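You operate a simulated robot arm through the tools that you are given. There is no shell and no other tool.

Carry out the task below with a simulated robot arm. There is one attempt and no reset: what you move stays moved.

JOB
Put things in order on the pump end of the workbench. At the end: the grey cardboard box (marked "SPRINGS") from the pump end of the workbench stands on top of the gear; the beige cone from the pump end of the workbench stands where the green wool tuft stood; the grey tube from the pump end of the workbench is on the silver steel plate; the green wool tuft from the pump end of the workbench stands where the grey cardboard box stood; the blue tall tin stands where the grey tube stood; whatever was shut is shut again. Leave all else as you found it, and nothing knocked over. Set down upright: tube.

The check looks at the end state, three seconds after you hand in, the way a careful person would. Anything else that was tipped, shoved, dropped, spilled or broken makes it a failure.

ROBOT AND FRAMES
A 6-joint arm with a two-finger gripper, fixed in place. Base frame: the origin is on the floor under the middle of its stand, x ahead of it, y to its left, z up. Readings come in mm, degrees, newtons and seconds.
With the tool pointing down near the work surface it reaches from about 140 to 680 mm from the base axis. Its first joint turns from -66.0 to 66.0 degrees. Payload 2.45 kg.
The TCP is the grasp point between the finger pads, 30 mm short of the fingertips. In the tool frame z runs along the fingers and y along their closing line. The gripper opens to 106 mm; its body begins 79 mm behind the TCP.
Orientation is that of the tool frame in the base frame, as a unit quaternion [x, y, z, w]. With the fingers straight down and closing along the base's y, the tool's x points along the base's -x, its y along +y and its z along -z.

CONTROLS
- The arm moves only by the tool servo_tool. Its argument "commands" is a list of rows, each a list of 7 numbers: the closure in counts, from 0 (fully open) to 255 (shut), then the shift along the tool's x, y, z in mm, then the turn, a rotation vector about the tool's x, y, z in rad. In form: [[gripper, tx, ty, tz, ax, ay, az], ...]. A call has 1 to 20 rows; each row is the pose to reach, as a shift and turn from the pose commanded when the call began, along the tool's axes at that moment. Rows are played at 5 a second. More than 50 mm and 8.6 degrees between two rows, or a gripper value outside its range, and nothing of the call is played. Where a pose cannot be reached the arm comes as near as it can. A force on the tool above 40 N (or 10 N above the force at the start of the call, whichever is more), or a blocked arm, ends the call early, and 0.2 s more pass. Each finger travels about 153 mm/s and halts on what it meets, pressing with about 25 N; the grip force reading is that of the motor and also rises with nothing between the fingers. The clock runs only during rows and for 0.2 s after the last one: add rows that repeat a pose to give the fingers time. It gives the time, the measured TCP pose, the force on the tool (base axes), the opening and the grip force at its end, in the units of the frame above (readings bear some noise), with the torque about the TCP (base axes, N m) and any sound that the robot's microphone picked up, and new pictures: "pictures" is both (left out), scene, wrist or none.
- Cameras (640 x 400 px; columns grow to the right, rows downward): "scene" is fixed at [31.8, 403.3, 1417.1]; the picture's right is [-0.84, -0.54, 0.00], its down [-0.28, 0.44, -0.86] and it looks along [0.46, -0.72, -0.52] (base axes); focal length 349 px, centre (320, 200). "wrist" rides on the gripper at [76, -2, -106] in the tool frame; the picture's right is [0.02, 1.00, 0.00], its down [-0.78, 0.02, -0.62] and it looks along [-0.62, 0.01, 0.78] (tool axes); focal length 247 px, centre (320, 200). There is no depth. A picture from a camera that has moved, and an enlarged one, comes with that camera's place and axes in the base frame and with its lens. The place of the scene camera against the robot may be out by one fixed shift of up to 25 mm in any direction.
- zoom(camera, box): a new picture of the part [left, top, right, bottom] of that camera's present view, enlarged. No time passes.
- sign_off(): hands the job in; it is judged then, once.

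Nothing tells you positions but the pictures and the camera data. Unless the task says otherwise, let go and move clear before handing in.

The tools are called after ">>>" by a JSON object that holds its "name" and its "arguments". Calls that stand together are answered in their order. servo_tool: Moves the arm, as the interface text tells. Its arguments: {"type":"object","properties":{"commands":{"type":"array","items":{"type":"array","items":{"type":"number"}}},"pictures":{"type":"string","enum":["both","scene","wrist","none"]}},"required":["commands"]} The other tools are called the same way: zoom (camera, box) takes an enlarged picture of a part of a camera's view; sign_off () hands the job in.

At the start:

```text
t: 0.0
tcp_pos: [301.7, -10.0, 1130.6]
orientation: [-0.001, 1.0, 0.0, 0.001]
force: [0.3, 0.6, 0.1]
wrist_torque: [-0.01, -0.01, 0.0]
gripper_width: 106.1
grip_force: 0.0
```

scene: 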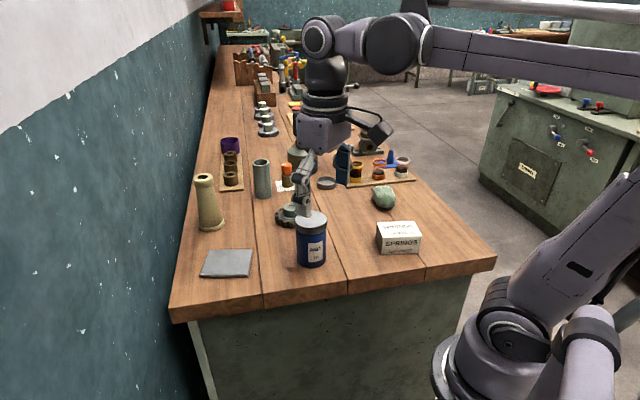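
wrist: 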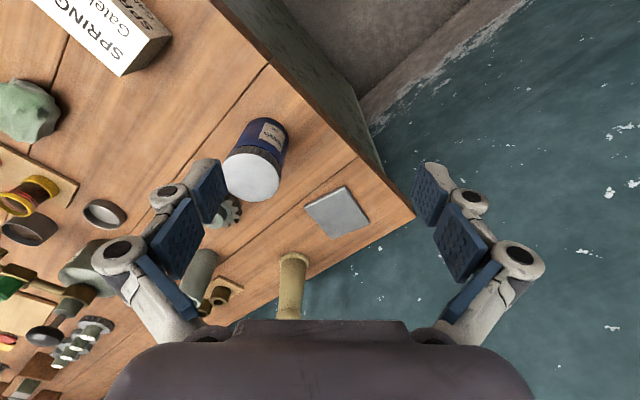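

I see a workbench with a beige cone, a grey tube, a blue tin standing near/in front of the gear, a steel plate, a grey SPRINGS box and a green wool tuft. First I'll take enlarged views to locate them.

>>> {"name": "zoom", "arguments": {"camera": "scene", "box": [170, 130, 330, 290]}}

>>> {"name": "zoom", "arguments": {"camera": "scene", "box": [270, 130, 450, 280]}}

>>> {"name": "zoom", "arguments": {"camera": "wrist", "box": [0, 0, 420, 330]}}

```text
2.50 times, centred on (250, 210) of scene
camera zoom: at [31.8, 403.3, 1417.1], right [-0.84, -0.54, 0.0], down [-0.28, 0.44, -0.86], along [0.46, -0.72, -0.52], focal length 873 px, centre (495, 175)
```

zoom: 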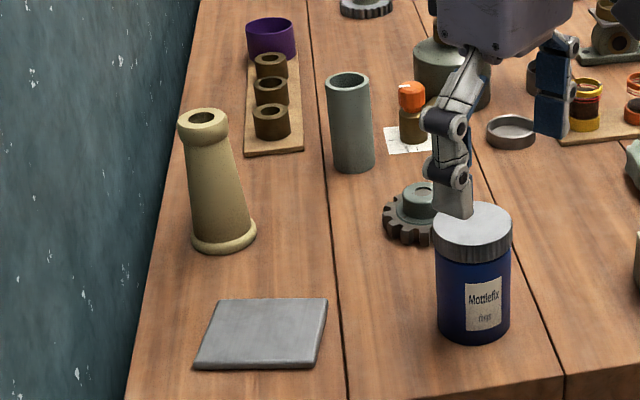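

```text
2.67 times, centred on (360, 205) of scene
camera zoom: at [31.8, 403.3, 1417.1], right [-0.84, -0.54, 0.0], down [-0.28, 0.44, -0.86], along [0.46, -0.72, -0.52], focal length 931 px, centre (213, 187)
```

zoom: 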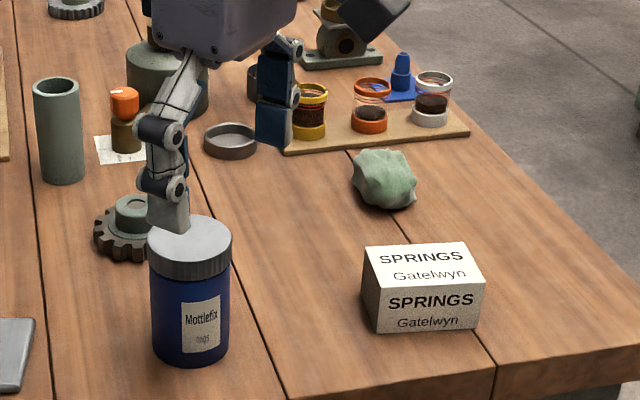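

```text
1.21 times, centred on (210, 165) of wrist
camera zoom: at [226.9, -11.4, 1236.3], right [-0.02, 1.0, 0.0], down [0.78, 0.02, 0.62], along [0.62, 0.01, -0.78], focal length 299 px, centre (453, 242)
```

zoom: 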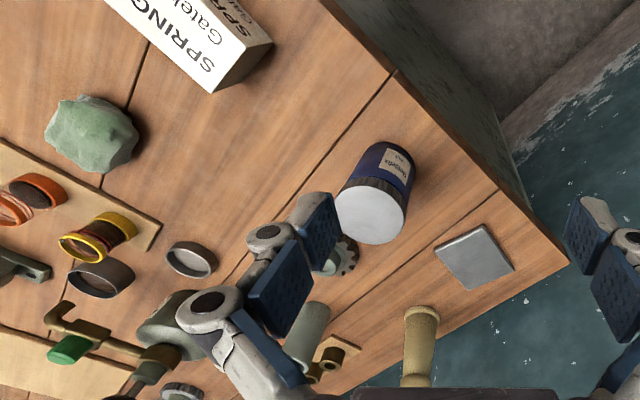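

The bench top seems to lie near z = 900 mm, with the plate around (513, 23), the tin around (367, -84) and the tube and cone further out. I'll move high over the bench to take better pictures for triangulation.

>>> {"name": "servo_tool", "arguments": {"commands": [[0, -10, -45, 0, 0, 0, 0], [0, -20, -90, 0, 0, 0, 0], [0, -30, -135, 0, 0, 0, 0], [0, -40, -180, 0, 0, 0, 0], [0, -40, -190, 0, 0, 0, 0], [0, -40, -190, 0, 0, 0, 0]]}}

```text
t: 1.4
tcp_pos: [343.3, -198.9, 1131.2]
orientation: [0.0, 1.0, 0.001, 0.001]
force: [-0.8, 0.7, 0.2]
wrist_torque: [0.0, 0.0, 0.02]
gripper_width: 105.9
grip_force: 0.1
camera wrist: at [267.9, -201.8, 1236.7], right [-0.02, 1.0, 0.0], down [0.78, 0.02, 0.62], along [0.62, 0.01, -0.78], focal length 247 px, centre (320, 200)
```

scene: 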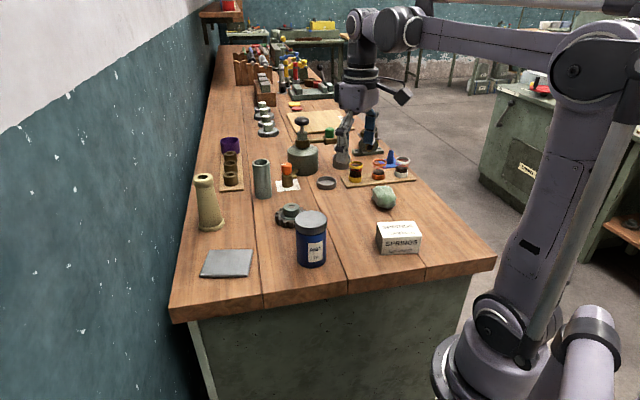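
wrist: 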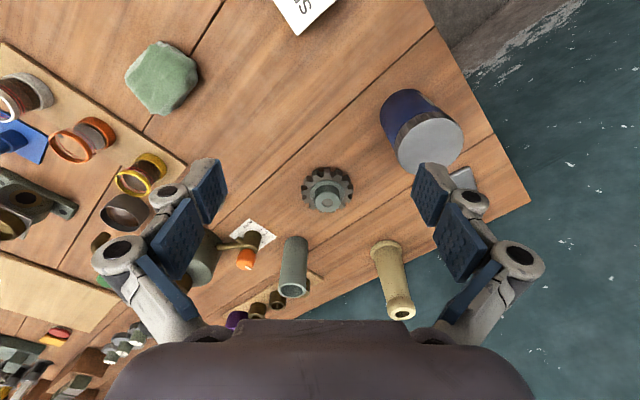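

The wrist view now shows the gear, tube, cone, tin and tuft clearly. I'll enlarge it to read off accurate positions.

>>> {"name": "zoom", "arguments": {"camera": "wrist", "box": [200, 120, 440, 330]}}

>>> {"name": "zoom", "arguments": {"camera": "wrist", "box": [80, 0, 360, 160]}}

>>> {"name": "zoom", "arguments": {"camera": "scene", "box": [180, 130, 340, 230]}}

>>> {"name": "zoom", "arguments": {"camera": "scene", "box": [260, 180, 440, 280]}}

```text
1.90 times, centred on (320, 225) of wrist
camera zoom: at [267.9, -201.8, 1236.7], right [-0.02, 1.0, 0.0], down [0.78, 0.02, 0.62], along [0.62, 0.01, -0.78], focal length 470 px, centre (320, 152)
```

zoom: 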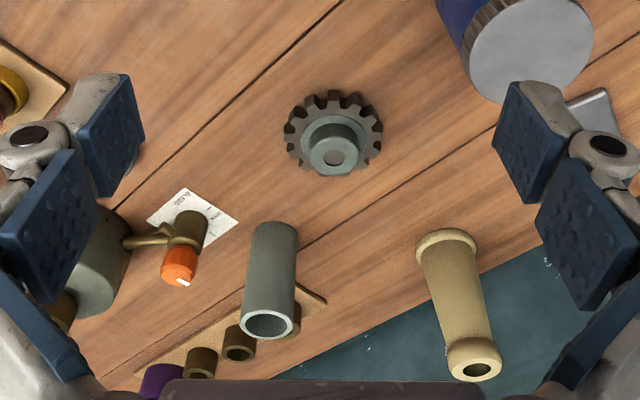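

```text
2.29 times, centred on (220, 80) of wrist
camera zoom: at [267.9, -201.8, 1236.7], right [-0.02, 1.0, 0.0], down [0.78, 0.02, 0.62], along [0.62, 0.01, -0.78], focal length 564 px, centre (549, 474)
```

zoom: 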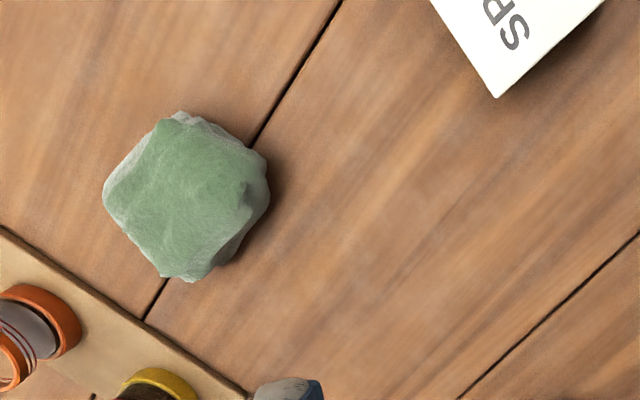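

```text
4.00 times, centred on (260, 180) of scene
camera zoom: at [31.8, 403.2, 1417.1], right [-0.84, -0.54, 0.0], down [-0.28, 0.44, -0.86], along [0.46, -0.72, -0.52], focal length 1397 px, centre (560, 280)
```

zoom: 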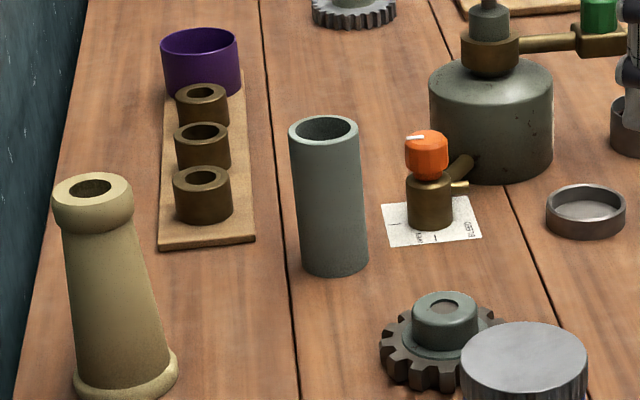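

```text
3.56 times, centred on (350, 230) of scene
camera zoom: at [31.8, 403.2, 1417.1], right [-0.84, -0.54, 0.0], down [-0.28, 0.44, -0.86], along [0.46, -0.72, -0.52], focal length 1242 px, centre (213, 93)
```

zoom: 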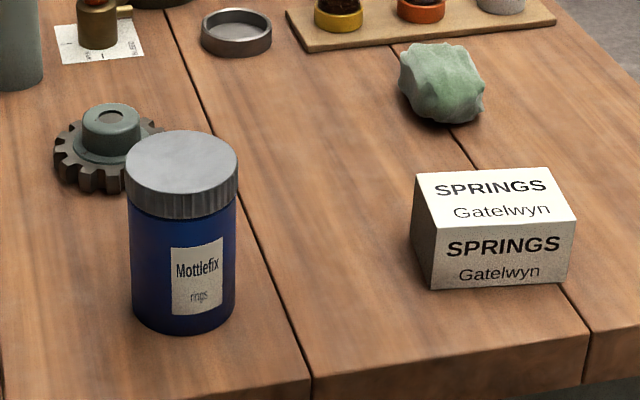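

The SPRINGS box appears to measure about 92 x 60 x 47 mm, centred near (237, -228), with its long side across the bench direction. I'll turn the gripper by about 35° and hover above the box to check it.

>>> {"name": "servo_tool", "arguments": {"commands": [[0, 20, -6, 10, 0, 0, -0.12], [0, 42, -12, 24, 0, 0, -0.24], [0, 64, -18, 38, 0, 0, -0.36], [0, 86, -24, 52, 0, 0, -0.48], [0, 106, -29, 60, 0, 0, -0.6], [0, 106, -29, 60, 0, 0, -0.6]]}}

```text
t: 2.8
tcp_pos: [237.3, -227.1, 1070.5]
orientation: [-0.296, 0.955, 0.0, 0.001]
force: [0.6, 0.7, 0.6]
wrist_torque: [0.02, 0.02, 0.02]
gripper_width: 105.9
grip_force: 0.0
camera wrist: at [175.6, -272.0, 1176.5], right [-0.58, 0.81, 0.0], down [0.64, 0.46, 0.62], along [0.51, 0.36, -0.78], focal length 247 px, centre (320, 200)
```

scene: 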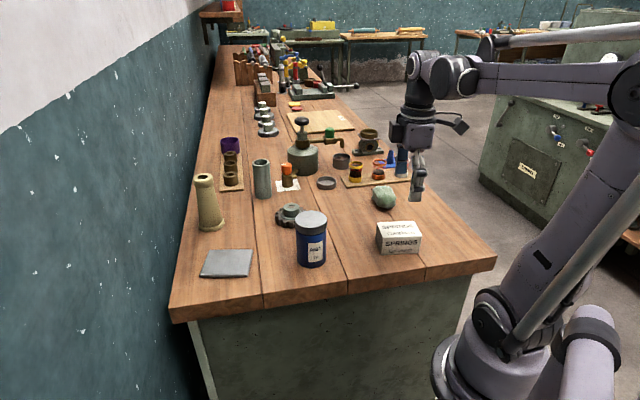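
wrist: 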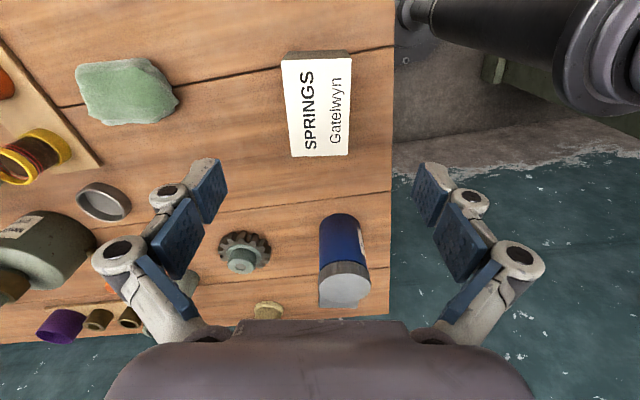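

The box lies under the gripper and is nearly aligned with it. I'll enlarge it to get its centre and turn.

>>> {"name": "zoom", "arguments": {"camera": "wrist", "box": [240, 30, 400, 180]}}

>>> {"name": "zoom", "arguments": {"camera": "wrist", "box": [180, 180, 400, 330]}}

>>> {"name": "zoom", "arguments": {"camera": "wrist", "box": [50, 30, 210, 150]}}

>>> {"name": "zoom", "arguments": {"camera": "scene", "box": [340, 170, 440, 270]}}

```text
2.67 times, centred on (320, 105) of wrist
camera zoom: at [175.6, -272.0, 1176.5], right [-0.58, 0.81, 0.0], down [0.64, 0.46, 0.62], along [0.51, 0.36, -0.78], focal length 659 px, centre (320, 453)
```

zoom: 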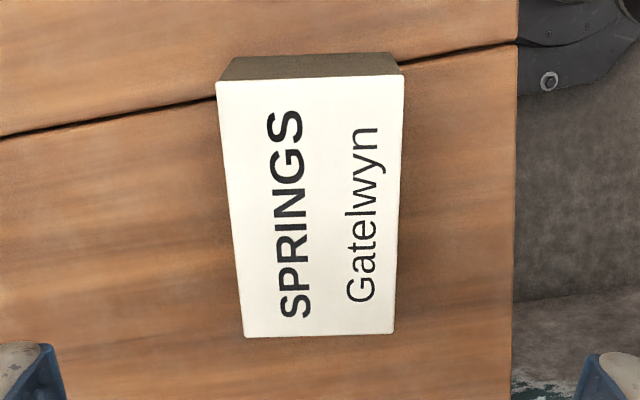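

```text
2.67 times, centred on (290, 255) of wrist
camera zoom: at [175.6, -272.0, 1176.5], right [-0.58, 0.81, 0.0], down [0.64, 0.46, 0.62], along [0.51, 0.36, -0.78], focal length 659 px, centre (400, 53)
```

zoom: 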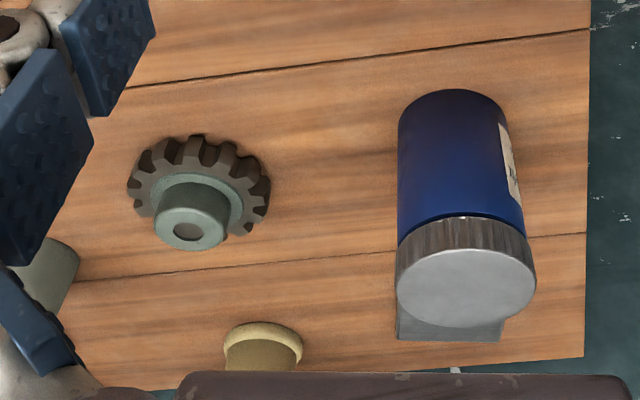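

```text
3.33 times, centred on (130, 90) of wrist
camera zoom: at [175.6, -272.0, 1176.5], right [-0.58, 0.81, 0.0], down [0.64, 0.46, 0.62], along [0.51, 0.36, -0.78], focal length 823 px, centre (953, 567)
```

zoom: 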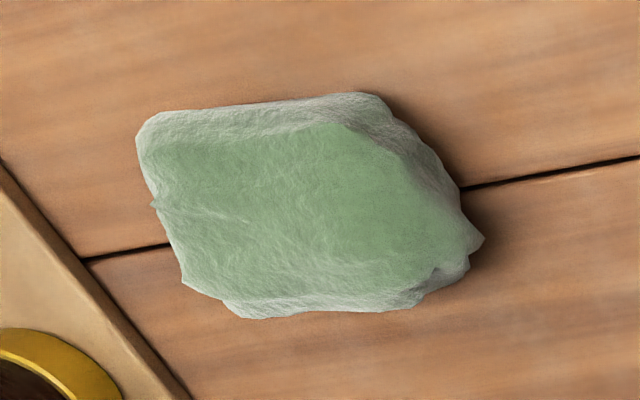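

```text
4.00 times, centred on (390, 220) of scene
camera zoom: at [31.8, 403.3, 1417.1], right [-0.84, -0.54, 0.0], down [-0.28, 0.44, -0.86], along [0.46, -0.72, -0.52], focal length 1397 px, centre (40, 120)
```

zoom: 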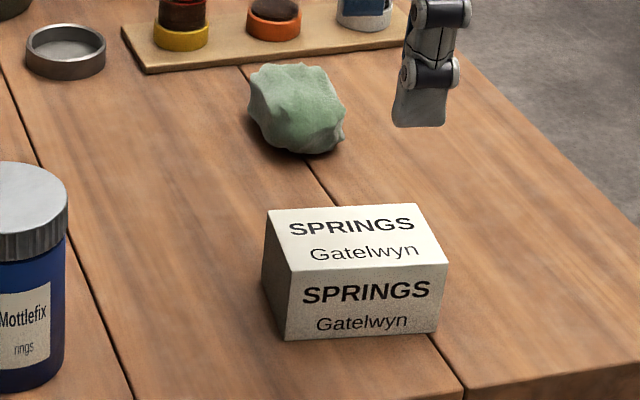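

The box is centred near (242, -227), turned so its short side lies along 127°, with its top at z≈947 and the bench at about 899. I'll line up and lower to just above it for a check.

>>> {"name": "servo_tool", "arguments": {"commands": [[0, -3.7, -2.8, 20, 0, 0, -0.05], [0, -3.7, -2.8, 50, 0, 0, -0.05], [0, -3.7, -2.8, 75, 0, 0, -0.05], [0, -3.7, -2.8, 84, 0, 0, -0.05], [0, -3.7, -2.8, 84, 0, 0, -0.05]]}}

```text
t: 4.0
tcp_pos: [242.4, -226.4, 988.6]
orientation: [-0.319, 0.948, 0.0, 0.0]
force: [-0.6, 0.5, 0.5]
wrist_torque: [-0.01, 0.01, -0.01]
gripper_width: 106.1
grip_force: 0.1
camera wrist: at [182.5, -276.0, 1093.6], right [-0.62, 0.78, 0.0], down [0.61, 0.49, 0.62], along [0.49, 0.39, -0.78], focal length 247 px, centre (320, 200)
```

scene: 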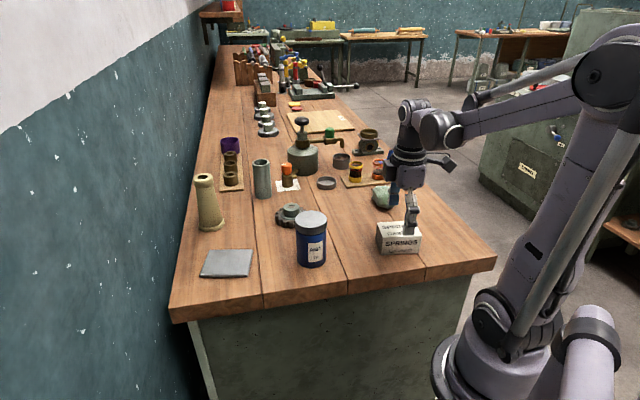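
wrist: 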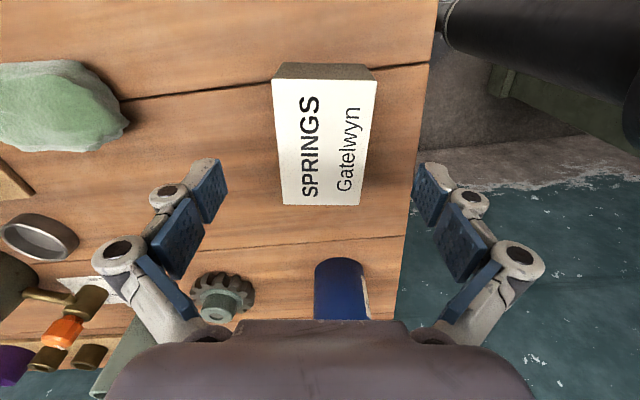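

The box is centred between the fingers. I'll lower to about 6 mm above the bench, close on it, then check.

>>> {"name": "servo_tool", "arguments": {"commands": [[0, 0, 0, 25, 0, 0, 0], [0, 0, 0, 45, 0, 0, 0], [0, 0, 0, 53, 0, 0, 0], [0, 0, 0, 53, 0, 0, 0], [255, 0, 0, 53, 0, 0, 0], [255, 0, 0, 53, 0, 0, 0], [255, 0, 0, 53, 0, 0, 0], [255, 0, 0, 53, 0, 0, 0]]}}

```text
t: 5.8
tcp_pos: [241.5, -226.8, 934.6]
orientation: [-0.32, 0.948, 0.001, -0.001]
force: [-2.0, 3.3, 13.1]
wrist_torque: [0.31, 0.21, 0.01]
gripper_width: 57.5
grip_force: 25.0
camera wrist: at [181.9, -275.9, 1040.5], right [-0.62, 0.78, 0.0], down [0.61, 0.49, 0.62], along [0.49, 0.39, -0.78], focal length 247 px, centre (320, 200)
```

scene: 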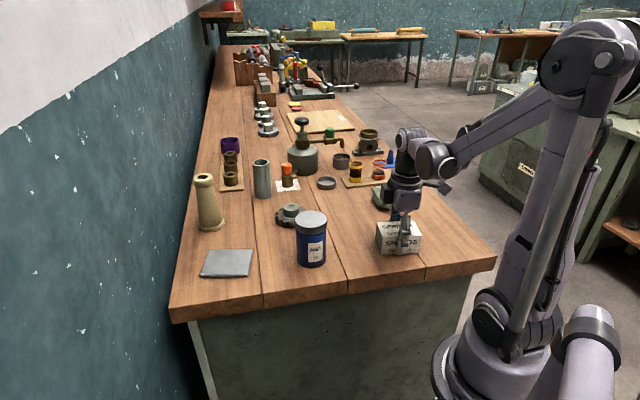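
wrist: 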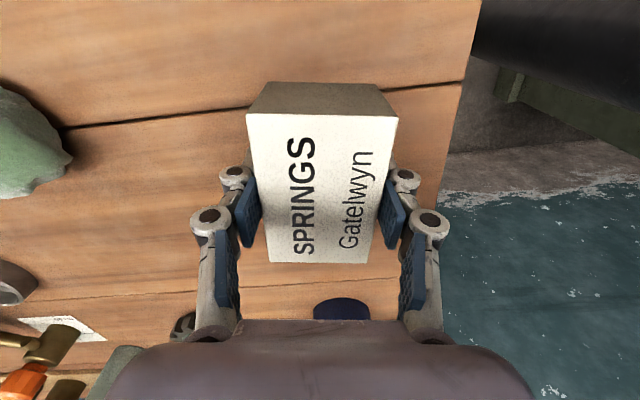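

The box is gripped (57.5 mm). I'll lift it slowly straight up, then bring it high over toward the gear, which I place at about (504, -187) with its hub top near z = 944.

>>> {"name": "servo_tool", "arguments": {"commands": [[255, 0, 0, -5, 0, 0, 0], [255, 0, 0, -20, 0, 0, 0], [255, 0, 0, -45, 0, 0, 0], [255, 0, 0, -75, 0, 0, 0], [255, 0, 0, -105, 0, 0, 0], [255, 0, 0, -130, 0, 0, 0], [255, 0, 0, -130, 0, 0, 0]]}}

```text
t: 7.4
tcp_pos: [240.6, -225.7, 1064.7]
orientation: [-0.319, 0.948, -0.001, 0.001]
force: [0.1, -0.4, -3.4]
wrist_torque: [0.02, -0.01, 0.02]
gripper_width: 57.5
grip_force: 25.7
camera wrist: at [181.6, -275.0, 1170.5], right [-0.62, 0.78, 0.0], down [0.61, 0.49, 0.62], along [0.49, 0.39, -0.78], focal length 247 px, centre (320, 200)
```

scene: 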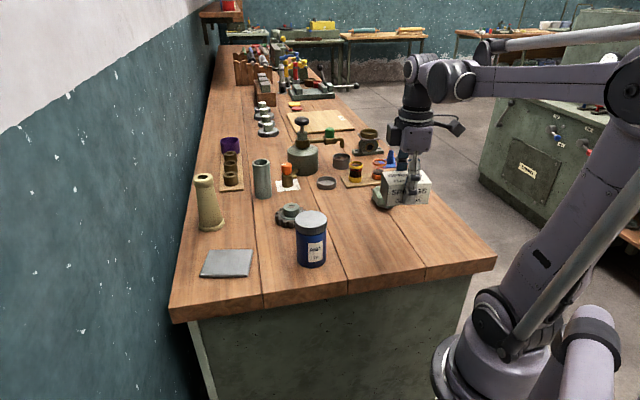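
wrist: 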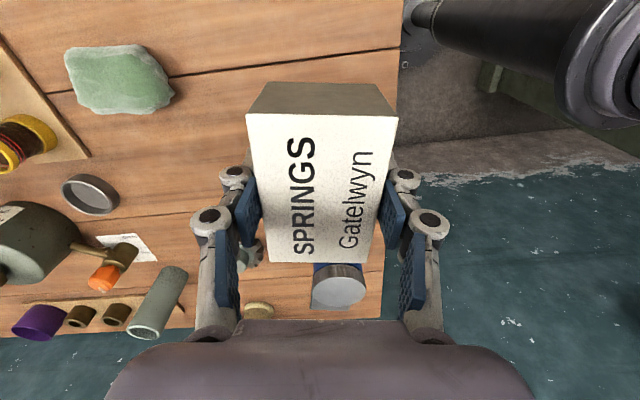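

The box is lifted and steady. Next I move it to above the gear, keeping it high.

>>> {"name": "servo_tool", "arguments": {"commands": [[255, -20, -11, 0, 0, 0, 0], [255, -55, -30, 0, 0, 0, 0], [255, -90, -50, 0, 0, 0, 0], [255, -125, -69, 0, 0, 0, 0], [255, -160, -89, 0, 0, 0, 0], [255, -195, -108, 0, 0, 0, 0], [255, -220, -122, 0, 0, 0, 0], [255, -230, -127.6, 0, 0, 0, 0], [255, -230, -127.6, 0, 0, 0, 0]]}}

>>> {"name": "zoom", "arguments": {"camera": "scene", "box": [230, 130, 370, 270]}}

```text
t: 9.4
tcp_pos: [502.3, -189.9, 1063.5]
orientation: [-0.318, 0.948, 0.0, 0.0]
force: [-0.1, -0.3, -2.7]
wrist_torque: [0.0, 0.0, -0.01]
gripper_width: 57.7
grip_force: 24.8
camera wrist: at [442.8, -238.6, 1170.2], right [-0.62, 0.78, 0.0], down [0.61, 0.49, 0.62], along [0.49, 0.39, -0.78], focal length 247 px, centre (320, 200)
```

scene: 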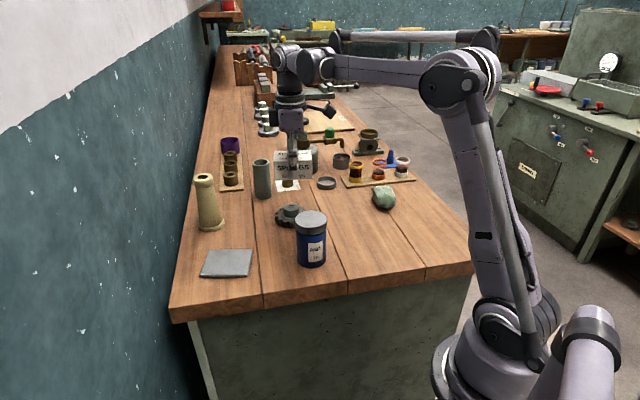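
wrist: 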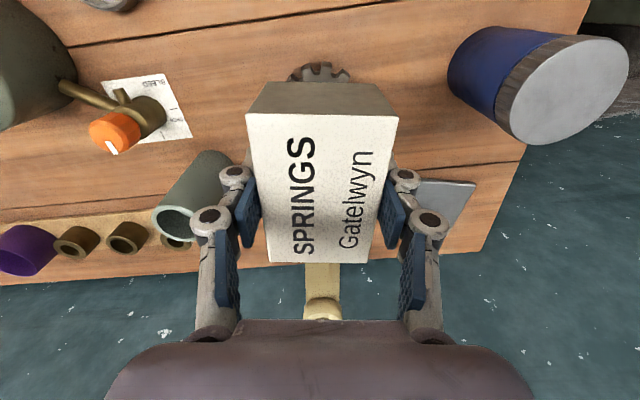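

```text
2.86 times, centred on (300, 200) of scene
camera zoom: at [31.9, 403.2, 1417.1], right [-0.84, -0.54, 0.0], down [-0.28, 0.44, -0.86], along [0.46, -0.72, -0.52], focal length 998 px, centre (377, 200)
```

zoom: 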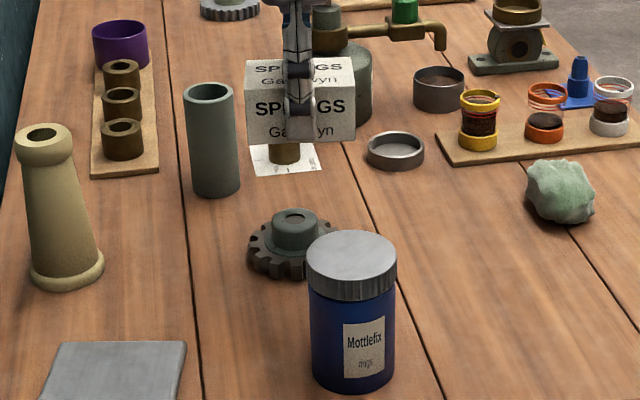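

The gear is visible just behind the box in the wrist view; the box is within a few mm of it. I shift 5 mm forward and lower to just above the expected hub height.

>>> {"name": "servo_tool", "arguments": {"commands": [[255, -5, 0, 10, 0, 0, 0], [255, -5, 0, 30, 0, 0, 0], [255, -5, 0, 50, 0, 0, 0], [255, -5, 0, 68, 0, 0, 0], [255, -5, 0, 75, 0, 0, 0], [255, -5, 0, 75, 0, 0, 0]]}}

>>> {"name": "zoom", "arguments": {"camera": "scene", "box": [240, 150, 340, 250]}}

```text
t: 10.8
tcp_pos: [505.9, -186.6, 988.6]
orientation: [-0.319, 0.948, 0.0, 0.0]
force: [0.0, -0.5, -3.1]
wrist_torque: [0.0, -0.02, -0.02]
gripper_width: 57.3
grip_force: 25.2
camera wrist: at [446.1, -235.6, 1094.5], right [-0.62, 0.78, 0.0], down [0.61, 0.49, 0.62], along [0.49, 0.39, -0.78], focal length 247 px, centre (320, 200)
```

scene: 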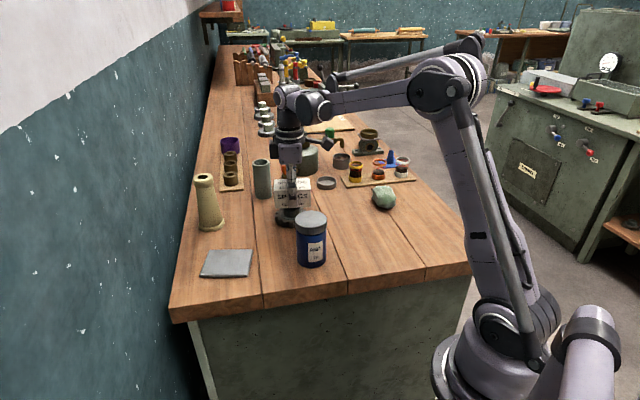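
wrist: 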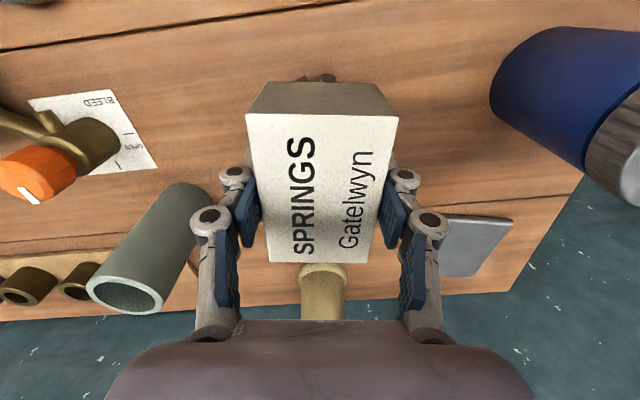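

```text
4.00 times, centred on (290, 200) of scene
camera zoom: at [31.9, 403.2, 1417.1], right [-0.84, -0.54, 0.0], down [-0.28, 0.44, -0.86], along [0.46, -0.72, -0.52], focal length 1397 px, centre (440, 200)
```

zoom: 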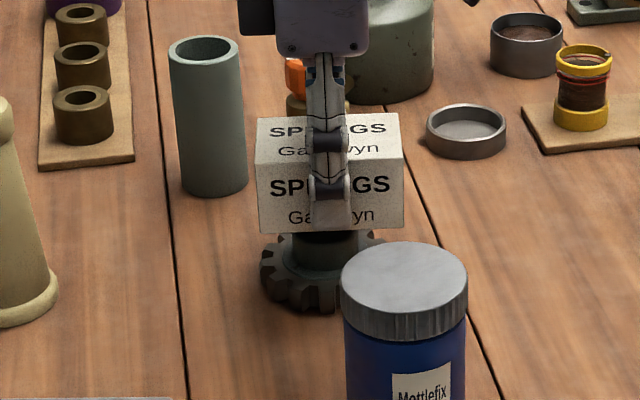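

The box hovers centred just above the hub. I'll lower gently until contact shows.

>>> {"name": "servo_tool", "arguments": {"commands": [[255, 0, 0, 2, 0, 0, 0], [255, 0, 0, 4, 0, 0, 0], [255, 0, 0, 4, 0, 0, 0]], "pictures": "none"}}

```text
t: 11.6
tcp_pos: [505.5, -186.6, 984.0]
orientation: [-0.319, 0.948, -0.001, -0.001]
force: [0.3, -0.3, -2.9]
wrist_torque: [0.0, -0.01, 0.0]
gripper_width: 57.5
grip_force: 25.0
```

No contact yet, so I keep lowering gently.

>>> {"name": "servo_tool", "arguments": {"commands": [[255, 0, 0, 1.5, 0, 0, 0], [255, 0, 0, 3, 0, 0, 0], [255, 0, 0, 3, 0, 0, 0]], "pictures": "none"}}

```text
t: 12.4
tcp_pos: [505.6, -187.5, 980.4]
orientation: [-0.319, 0.948, 0.0, 0.0]
force: [-0.3, -0.3, -2.5]
wrist_torque: [0.0, 0.01, 0.03]
gripper_width: 57.3
grip_force: 24.8
```

>>> {"name": "servo_tool", "arguments": {"commands": [[255, 0, 0, 1.5, 0, 0, 0], [255, 0, 0, 3, 0, 0, 0], [255, 0, 0, 3, 0, 0, 0]], "pictures": "none"}}

>>> {"name": "zoom", "arguments": {"camera": "scene", "box": [260, 170, 330, 240]}}

```text
t: 13.2
tcp_pos: [505.6, -185.7, 977.9]
orientation: [-0.32, 0.948, 0.0, 0.0]
force: [0.1, 1.0, -2.0]
wrist_torque: [0.02, -0.02, -0.02]
gripper_width: 57.7
grip_force: 24.7
```

```text
5.71 times, centred on (295, 205) of scene
camera zoom: at [31.9, 403.2, 1417.1], right [-0.84, -0.54, 0.0], down [-0.28, 0.44, -0.86], along [0.46, -0.72, -0.52], focal length 1995 px, centre (463, 171)
```

zoom: 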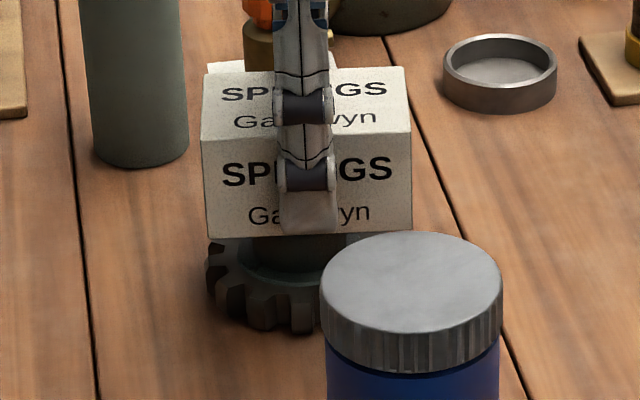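

Still little contact force (about 1 N change). I continue in small steps.

>>> {"name": "servo_tool", "arguments": {"commands": [[255, 0, 0, 1, 0, 0, 0], [255, 0, 0, 2, 0, 0, 0], [255, 0, 0, 2, 0, 0, 0]], "pictures": "none"}}

```text
t: 14.0
tcp_pos: [505.7, -187.5, 976.1]
orientation: [-0.32, 0.948, -0.002, 0.0]
force: [0.4, -0.6, -2.1]
wrist_torque: [0.0, 0.0, 0.01]
gripper_width: 57.8
grip_force: 24.6
```

>>> {"name": "servo_tool", "arguments": {"commands": [[255, 0, 0, 1, 0, 0, 0], [255, 0, 0, 2, 0, 0, 0], [255, 0, 0, 3, 0, 0, 0], [255, 0, 0, 3, 0, 0, 0]], "pictures": "none"}}

>>> {"name": "zoom", "arguments": {"camera": "scene", "box": [260, 170, 330, 240]}}

```text
t: 15.0
tcp_pos: [505.2, -187.3, 974.8]
orientation: [-0.319, 0.948, -0.001, 0.0]
force: [-0.4, -1.8, 12.7]
wrist_torque: [0.1, -0.02, 0.01]
gripper_width: 58.0
grip_force: 25.2
```

```text
5.71 times, centred on (295, 205) of scene
camera zoom: at [31.6, 403.3, 1417.1], right [-0.84, -0.54, 0.0], down [-0.28, 0.44, -0.86], along [0.46, -0.72, -0.52], focal length 1995 px, centre (463, 171)
```

zoom: 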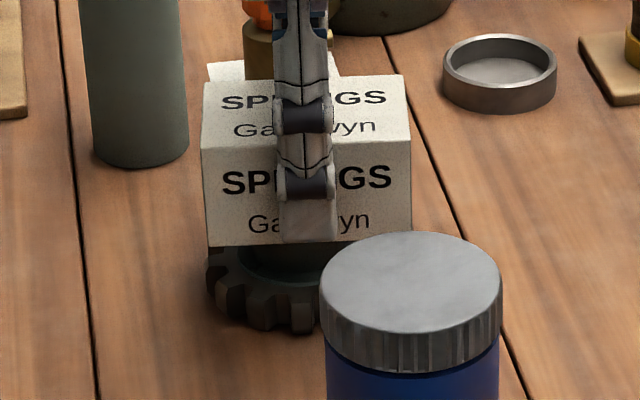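

Contact felt with little torque, so the box rests on the hub centrally. I ease off 1 mm, open gently and rise straight up.

>>> {"name": "servo_tool", "arguments": {"commands": [[255, 0, 0, -1.2, 0, 0, 0], [200, 0, 0, -1.2, 0, 0, 0], [110, 0, 0, -1.2, 0, 0, 0], [90, 0, 0, -1.2, 0, 0, 0], [60, 0, 0, -1.2, 0, 0, 0], [20, 0, 0, -1.2, 0, 0, 0], [20, 0, 0, -1.2, 0, 0, 0]]}}

>>> {"name": "zoom", "arguments": {"camera": "scene", "box": [260, 170, 330, 240]}}

```text
t: 16.6
tcp_pos: [506.3, -186.6, 974.9]
orientation: [-0.319, 0.948, -0.001, 0.0]
force: [-0.2, 0.8, 0.1]
wrist_torque: [-0.02, 0.0, -0.01]
gripper_width: 97.7
grip_force: 0.0
camera wrist: at [446.3, -235.9, 1081.1], right [-0.62, 0.78, 0.0], down [0.61, 0.49, 0.62], along [0.49, 0.39, -0.78], focal length 247 px, centre (320, 200)
```

scene: 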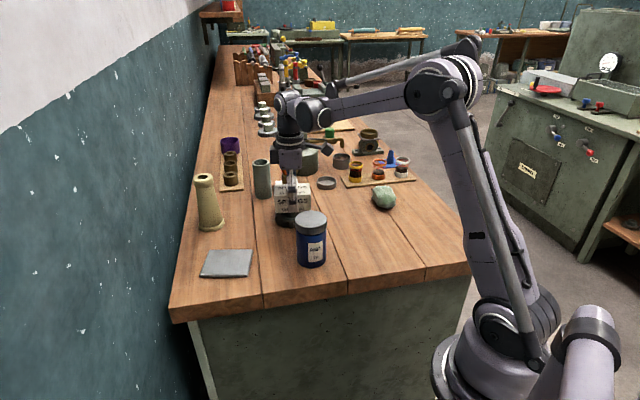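
wrist: 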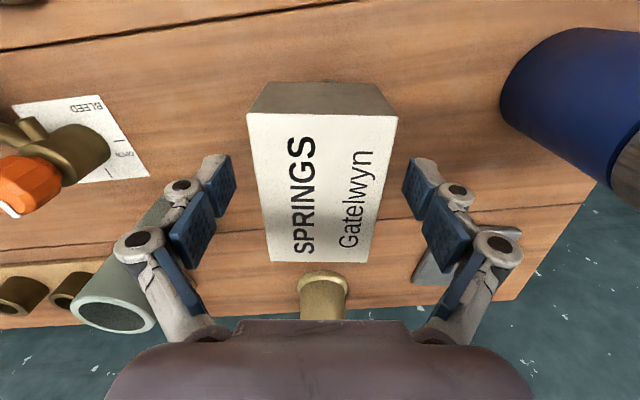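

```text
5.71 times, centred on (295, 205) of scene
camera zoom: at [31.8, 403.3, 1417.1], right [-0.84, -0.54, 0.0], down [-0.28, 0.44, -0.86], along [0.46, -0.72, -0.52], focal length 1995 px, centre (463, 171)
```

zoom: 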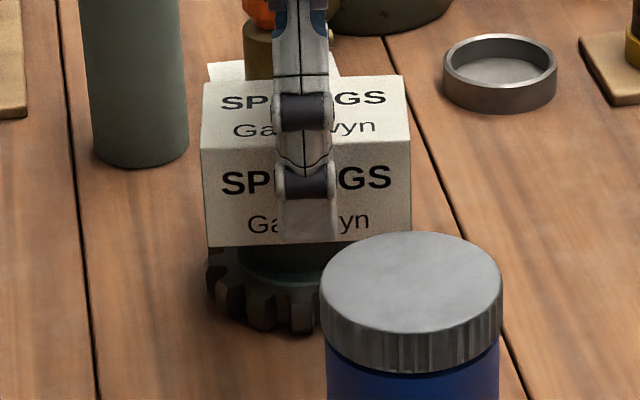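

The box stands steady on the gear. I rise clear and head for the green tuft, which I place at about (339, -386), turning the gripper so it closes across its narrow side.

>>> {"name": "servo_tool", "arguments": {"commands": [[0, 0, 0, -25, 0, 0, 0], [0, 0, 0, -65, 0, 0, 0], [0, 0, 0, -100, 0, 0, 0], [0, 22, -1.5, -100, 0, 0, 0.14], [0, 45, -3, -100, 0, 0, 0.28], [0, 68, -4.5, -100, 0, 0, 0.42], [0, 92, -6, -100, 0, 0, 0.56], [0, 116, -8, -100, 0, 0, 0.7], [0, 140, -9.5, -100, 0, 0, 0.84], [0, 164, -11, -100, 0, 0, 0.98], [0, 188, -13, -100, 0, 0, 1.12], [0, 212, -14.5, -100, 0, 0, 1.26], [0, 236, -16, -100, 0, 0, 1.4], [0, 256, -17.4, -100, 0, 0, 1.54], [0, 256, -17.4, -100, 0, 0, 1.54]]}}

>>> {"name": "zoom", "arguments": {"camera": "scene", "box": [240, 150, 340, 250]}}

>>> {"name": "zoom", "arguments": {"camera": "wrist", "box": [220, 60, 420, 240]}}

```text
t: 19.8
tcp_pos: [312.0, -355.5, 1075.6]
orientation: [0.432, 0.902, -0.001, 0.0]
force: [-0.4, -0.3, 0.3]
wrist_torque: [0.01, -0.01, 0.0]
gripper_width: 106.2
grip_force: 0.1
camera wrist: at [263.1, -298.9, 1181.3], right [0.77, 0.64, 0.0], down [0.5, -0.6, 0.62], along [0.4, -0.48, -0.78], focal length 247 px, centre (320, 200)
```

scene: 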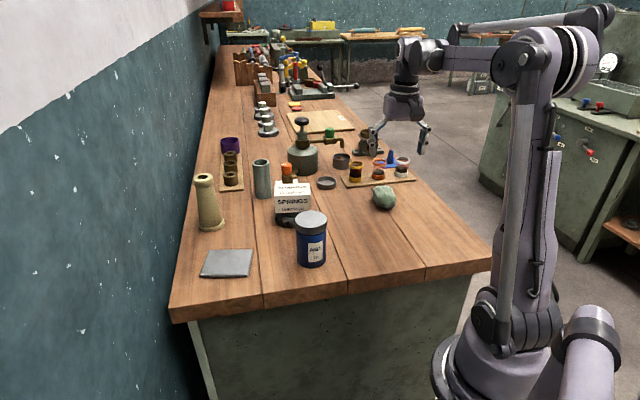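
wrist: 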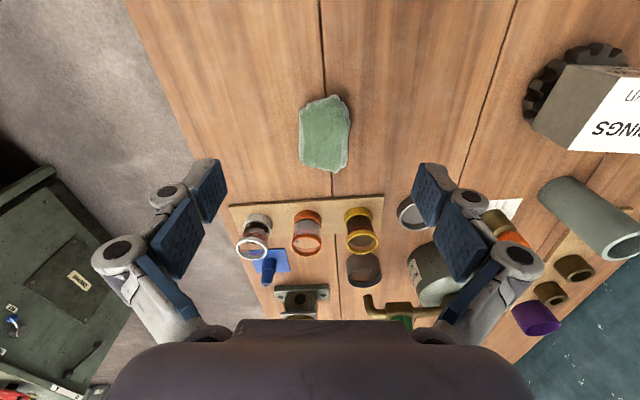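

```text
4.00 times, centred on (290, 200) of scene
camera zoom: at [31.8, 403.2, 1417.1], right [-0.84, -0.54, 0.0], down [-0.28, 0.44, -0.86], along [0.46, -0.72, -0.52], focal length 1397 px, centre (440, 200)
```

zoom: 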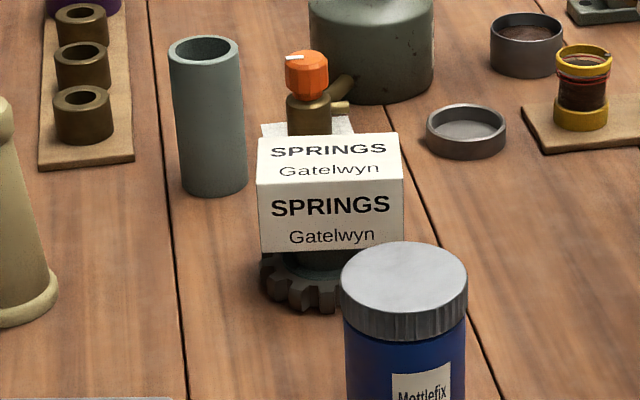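

```text
2.22 times, centred on (320, 150) of wrist
camera zoom: at [263.1, -298.9, 1181.3], right [0.77, 0.64, 0.0], down [0.5, -0.6, 0.62], along [0.4, -0.48, -0.78], focal length 549 px, centre (320, 311)
```

zoom: 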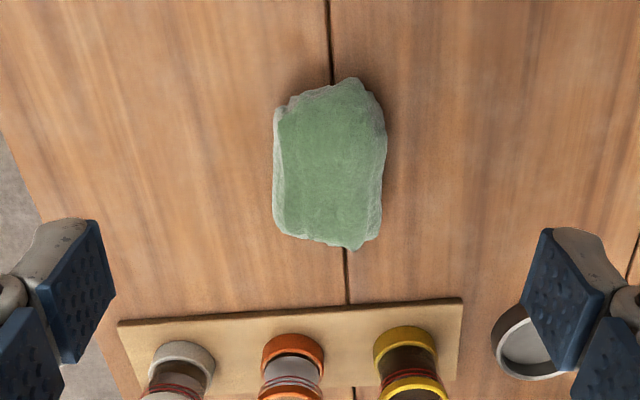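

The tuft is aligned across the closing line, about 56 mm wide, centred near (339, -385). I move over it and lower partway for a check.

>>> {"name": "servo_tool", "arguments": {"commands": [[0, -20, 1.5, 20, 0, 0, 0], [0, -39, 3, 45, 0, 0, 0], [0, -39, 3, 70, 0, 0, 0], [0, -39, 3, 83, 0, 0, 0], [0, -39, 3, 83, 0, 0, 0]], "pictures": "wrist"}}

>>> {"name": "zoom", "arguments": {"camera": "scene", "box": [330, 120, 450, 240]}}

```text
t: 21.0
tcp_pos: [339.4, -384.4, 993.2]
orientation: [0.431, 0.903, 0.0, 0.001]
force: [-1.1, -0.6, 0.1]
wrist_torque: [0.03, 0.01, 0.03]
gripper_width: 106.0
grip_force: 0.0
camera wrist: at [290.4, -328.0, 1098.0], right [0.76, 0.65, 0.0], down [0.5, -0.6, 0.62], along [0.4, -0.48, -0.78], focal length 247 px, centre (320, 200)
```

wrist: 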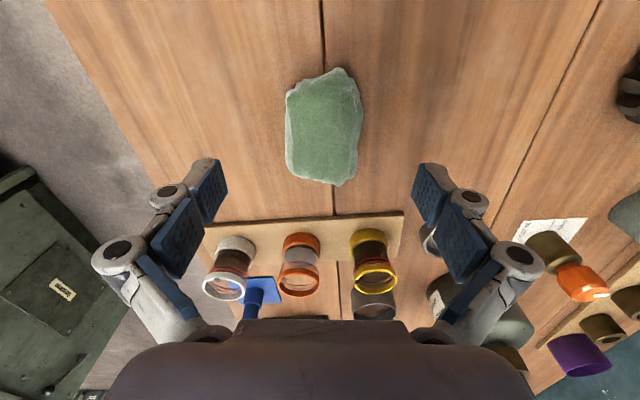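

```text
3.33 times, centred on (390, 180) of scene
camera zoom: at [31.8, 403.3, 1417.1], right [-0.84, -0.54, 0.0], down [-0.28, 0.44, -0.86], along [0.46, -0.72, -0.52], focal length 1164 px, centre (87, 267)
```

zoom: 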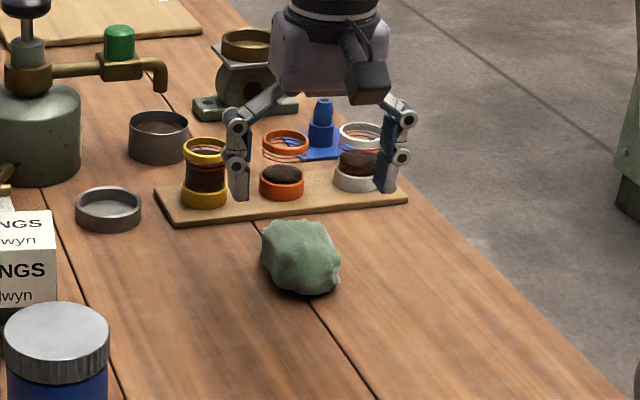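

The tuft sits centred between the open fingers. I lower and close on it.

>>> {"name": "servo_tool", "arguments": {"commands": [[0, 0, 2, 25, 0, 0, 0], [0, 0, 2, 45, 0, 0, 0], [0, 0, 2, 55, 0, 0, 0], [0, 0, 2, 55, 0, 0, 0], [80, 0, 2, 55, 0, 0, 0], [120, 0, 2, 55, 0, 0, 0], [160, 0, 2, 55, 0, 0, 0], [160, 0, 2, 55, 0, 0, 0]]}}

```text
t: 22.8
tcp_pos: [339.9, -385.3, 938.1]
orientation: [0.431, 0.902, 0.0, 0.001]
force: [-0.2, -0.6, 4.5]
wrist_torque: [-0.05, 0.02, -0.01]
gripper_width: 54.0
grip_force: 25.2
camera wrist: at [291.7, -327.4, 1043.2], right [0.76, 0.65, 0.0], down [0.5, -0.6, 0.62], along [0.4, -0.48, -0.78], focal length 247 px, centre (320, 200)
```

scene: 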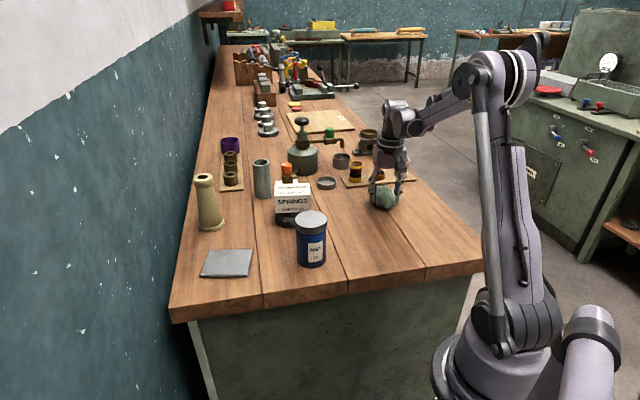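
wrist: 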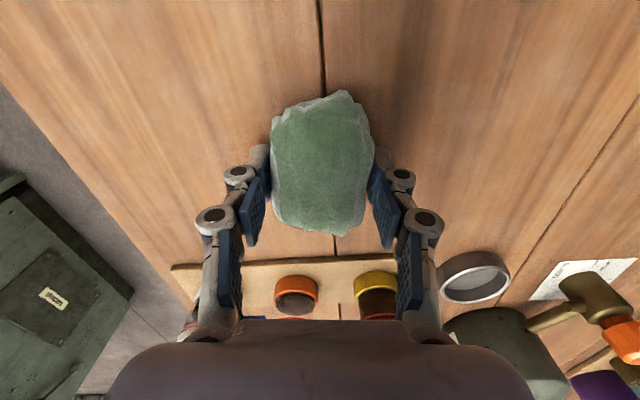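

The tuft is held (54 mm). I lift it and carry it to where the box stood, near (243, -226).

>>> {"name": "servo_tool", "arguments": {"commands": [[160, 0, 0, -5, 0, 0, 0], [160, 0, 0, -20, 0, 0, 0], [160, 0, 0, -50, 0, 0, 0], [160, 0, 0, -80, 0, 0, 0], [160, 25, 3, -80, 0, 0, 0], [160, 55, 7, -80, 0, 0, 0], [160, 85, 11, -80, 0, 0, 0], [160, 115, 15, -80, 0, 0, 0], [160, 145, 19, -80, 0, 0, 0], [160, 170, 22.5, -80, 0, 0, 0], [160, 180, 24, -80, 0, 0, 0], [160, 180, 24, -80, 0, 0, 0]]}}

```text
t: 25.4
tcp_pos: [245.2, -228.2, 1017.2]
orientation: [0.43, 0.903, 0.0, 0.001]
force: [0.3, -0.2, -0.1]
wrist_torque: [0.01, 0.01, -0.01]
gripper_width: 54.1
grip_force: 24.6
camera wrist: at [197.6, -170.7, 1123.1], right [0.76, 0.65, 0.0], down [0.51, -0.6, 0.62], along [0.4, -0.48, -0.78], focal length 247 px, centre (320, 200)
```

scene: 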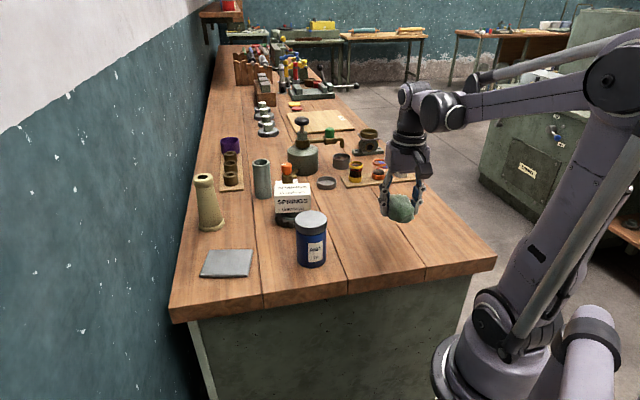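
wrist: 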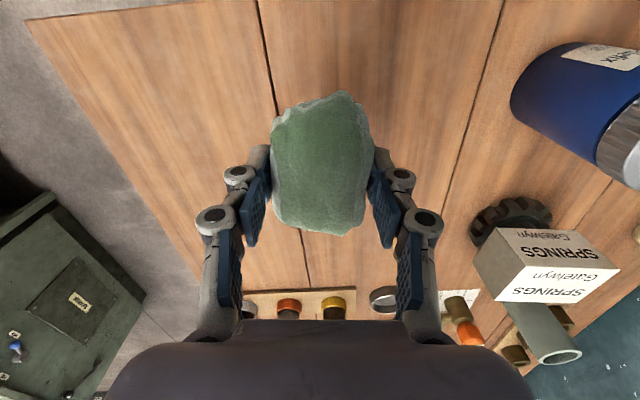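

The tuft hovers over the box's old spot. I lower it to the bench height it was picked from.

>>> {"name": "servo_tool", "arguments": {"commands": [[160, -1.5, 1, 25, 0, 0, 0], [160, -1.5, 1, 50, 0, 0, 0], [160, -1.5, 1, 68, 0, 0, 0], [160, -1.5, 1, 75, 0, 0, 0], [160, -1.5, 1, 77.5, 0, 0, 0], [160, -1.5, 1, 77.5, 0, 0, 0]]}}

>>> {"name": "zoom", "arguments": {"camera": "scene", "box": [340, 170, 460, 290]}}

```text
t: 26.8
tcp_pos: [249.3, -228.2, 938.9]
orientation: [0.43, 0.903, -0.001, 0.0]
force: [0.5, -1.4, 0.2]
wrist_torque: [0.03, 0.01, 0.0]
gripper_width: 53.9
grip_force: 25.1
camera wrist: at [199.5, -171.4, 1044.9], right [0.76, 0.65, 0.0], down [0.51, -0.6, 0.62], along [0.4, -0.48, -0.78], focal length 247 px, centre (320, 200)
```

scene: 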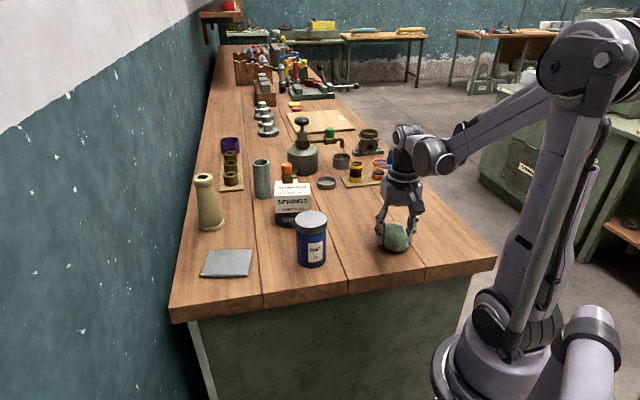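
wrist: 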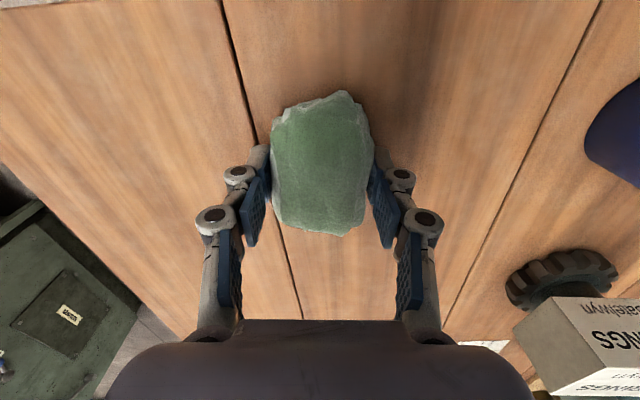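

```text
3.33 times, centred on (400, 230) of scene
camera zoom: at [31.8, 403.3, 1417.1], right [-0.84, -0.54, 0.0], down [-0.28, 0.44, -0.86], along [0.46, -0.72, -0.52], focal length 1164 px, centre (53, 100)
```

zoom: 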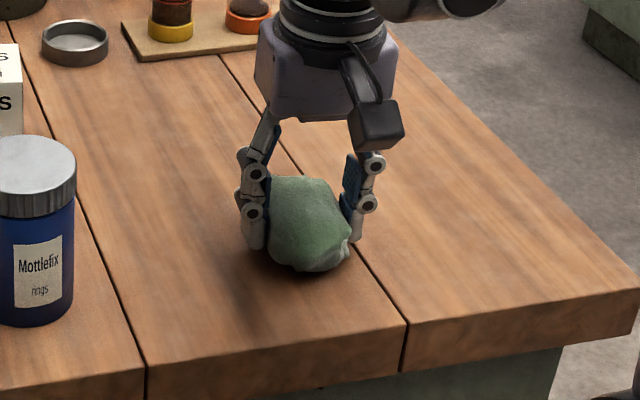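

Nearly down. I lower a touch more, then open gently and rise.

>>> {"name": "servo_tool", "arguments": {"commands": [[160, 0, 0, 1, 0, 0, 0], [160, 0, 0, 2, 0, 0, 0], [160, 0, 0, 2, 0, 0, 0]], "pictures": "none"}}

```text
t: 27.6
tcp_pos: [247.8, -229.5, 937.8]
orientation: [0.431, 0.903, 0.0, 0.001]
force: [-0.2, 0.1, -0.2]
wrist_torque: [-0.04, 0.01, -0.01]
gripper_width: 54.0
grip_force: 25.0
```

>>> {"name": "servo_tool", "arguments": {"commands": [[160, 0, 0, 1, 0, 0, 0], [160, 0, 0, 2, 0, 0, 0], [160, 0, 0, 2, 0, 0, 0]], "pictures": "none"}}

```text
t: 28.4
tcp_pos: [248.3, -228.4, 935.3]
orientation: [0.431, 0.903, 0.0, 0.002]
force: [-1.1, 3.0, 28.1]
wrist_torque: [0.05, 0.01, 0.01]
gripper_width: 54.4
grip_force: 25.0
```

Contact with the bench reached. I back off slightly, open and rise.

>>> {"name": "servo_tool", "arguments": {"commands": [[160, 0, 0, -1.5, 0, 0, 0], [120, 0, 0, -1.5, 0, 0, 0], [100, 0, 0, -1.5, 0, 0, 0], [70, 0, 0, -1.5, 0, 0, 0], [30, 0, 0, -1.5, 0, 0, 0], [0, 0, 0, -1.5, 0, 0, 0], [0, 0, 0, -1.5, 0, 0, 0], [0, 0, 0, -20, 0, 0, 0], [0, 0, 0, -60, 0, 0, 0], [0, 0, 0, -100, 0, 0, 0], [0, 0, 0, -130, 0, 0, 0]]}}

>>> {"name": "zoom", "arguments": {"camera": "scene", "box": [340, 170, 460, 290]}}

```text
t: 30.8
tcp_pos: [250.6, -228.2, 1064.9]
orientation: [0.431, 0.902, -0.001, 0.001]
force: [0.4, 0.2, 0.7]
wrist_torque: [0.0, -0.03, 0.01]
gripper_width: 106.4
grip_force: 0.1
camera wrist: at [200.4, -172.0, 1171.5], right [0.76, 0.65, 0.0], down [0.51, -0.6, 0.62], along [0.4, -0.48, -0.78], focal length 247 px, centre (320, 200)
```

scene: 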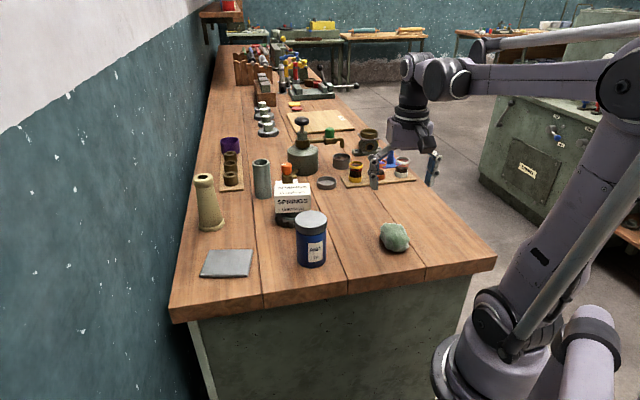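
wrist: 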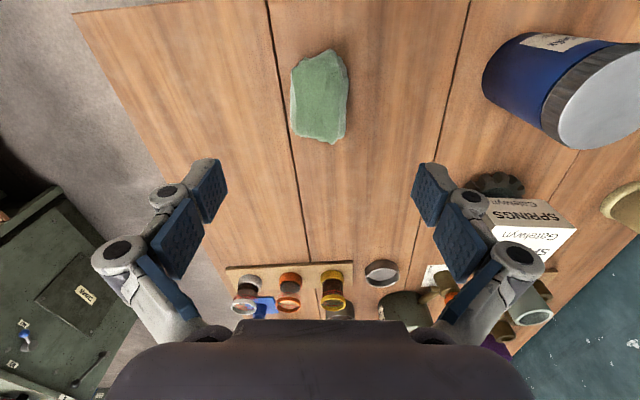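

```text
3.33 times, centred on (400, 230) of scene
camera zoom: at [31.8, 403.3, 1417.1], right [-0.84, -0.54, 0.0], down [-0.28, 0.44, -0.86], along [0.46, -0.72, -0.52], focal length 1164 px, centre (53, 100)
```

zoom: 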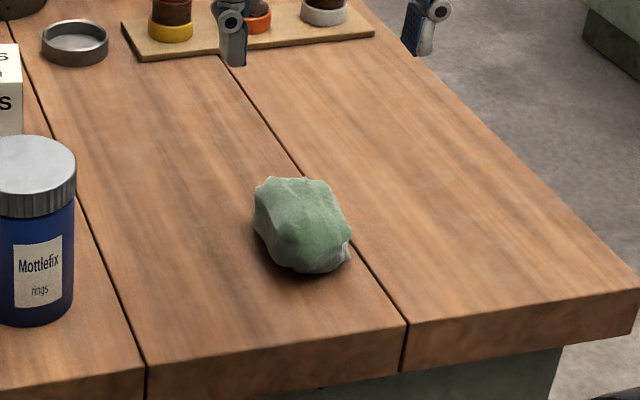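

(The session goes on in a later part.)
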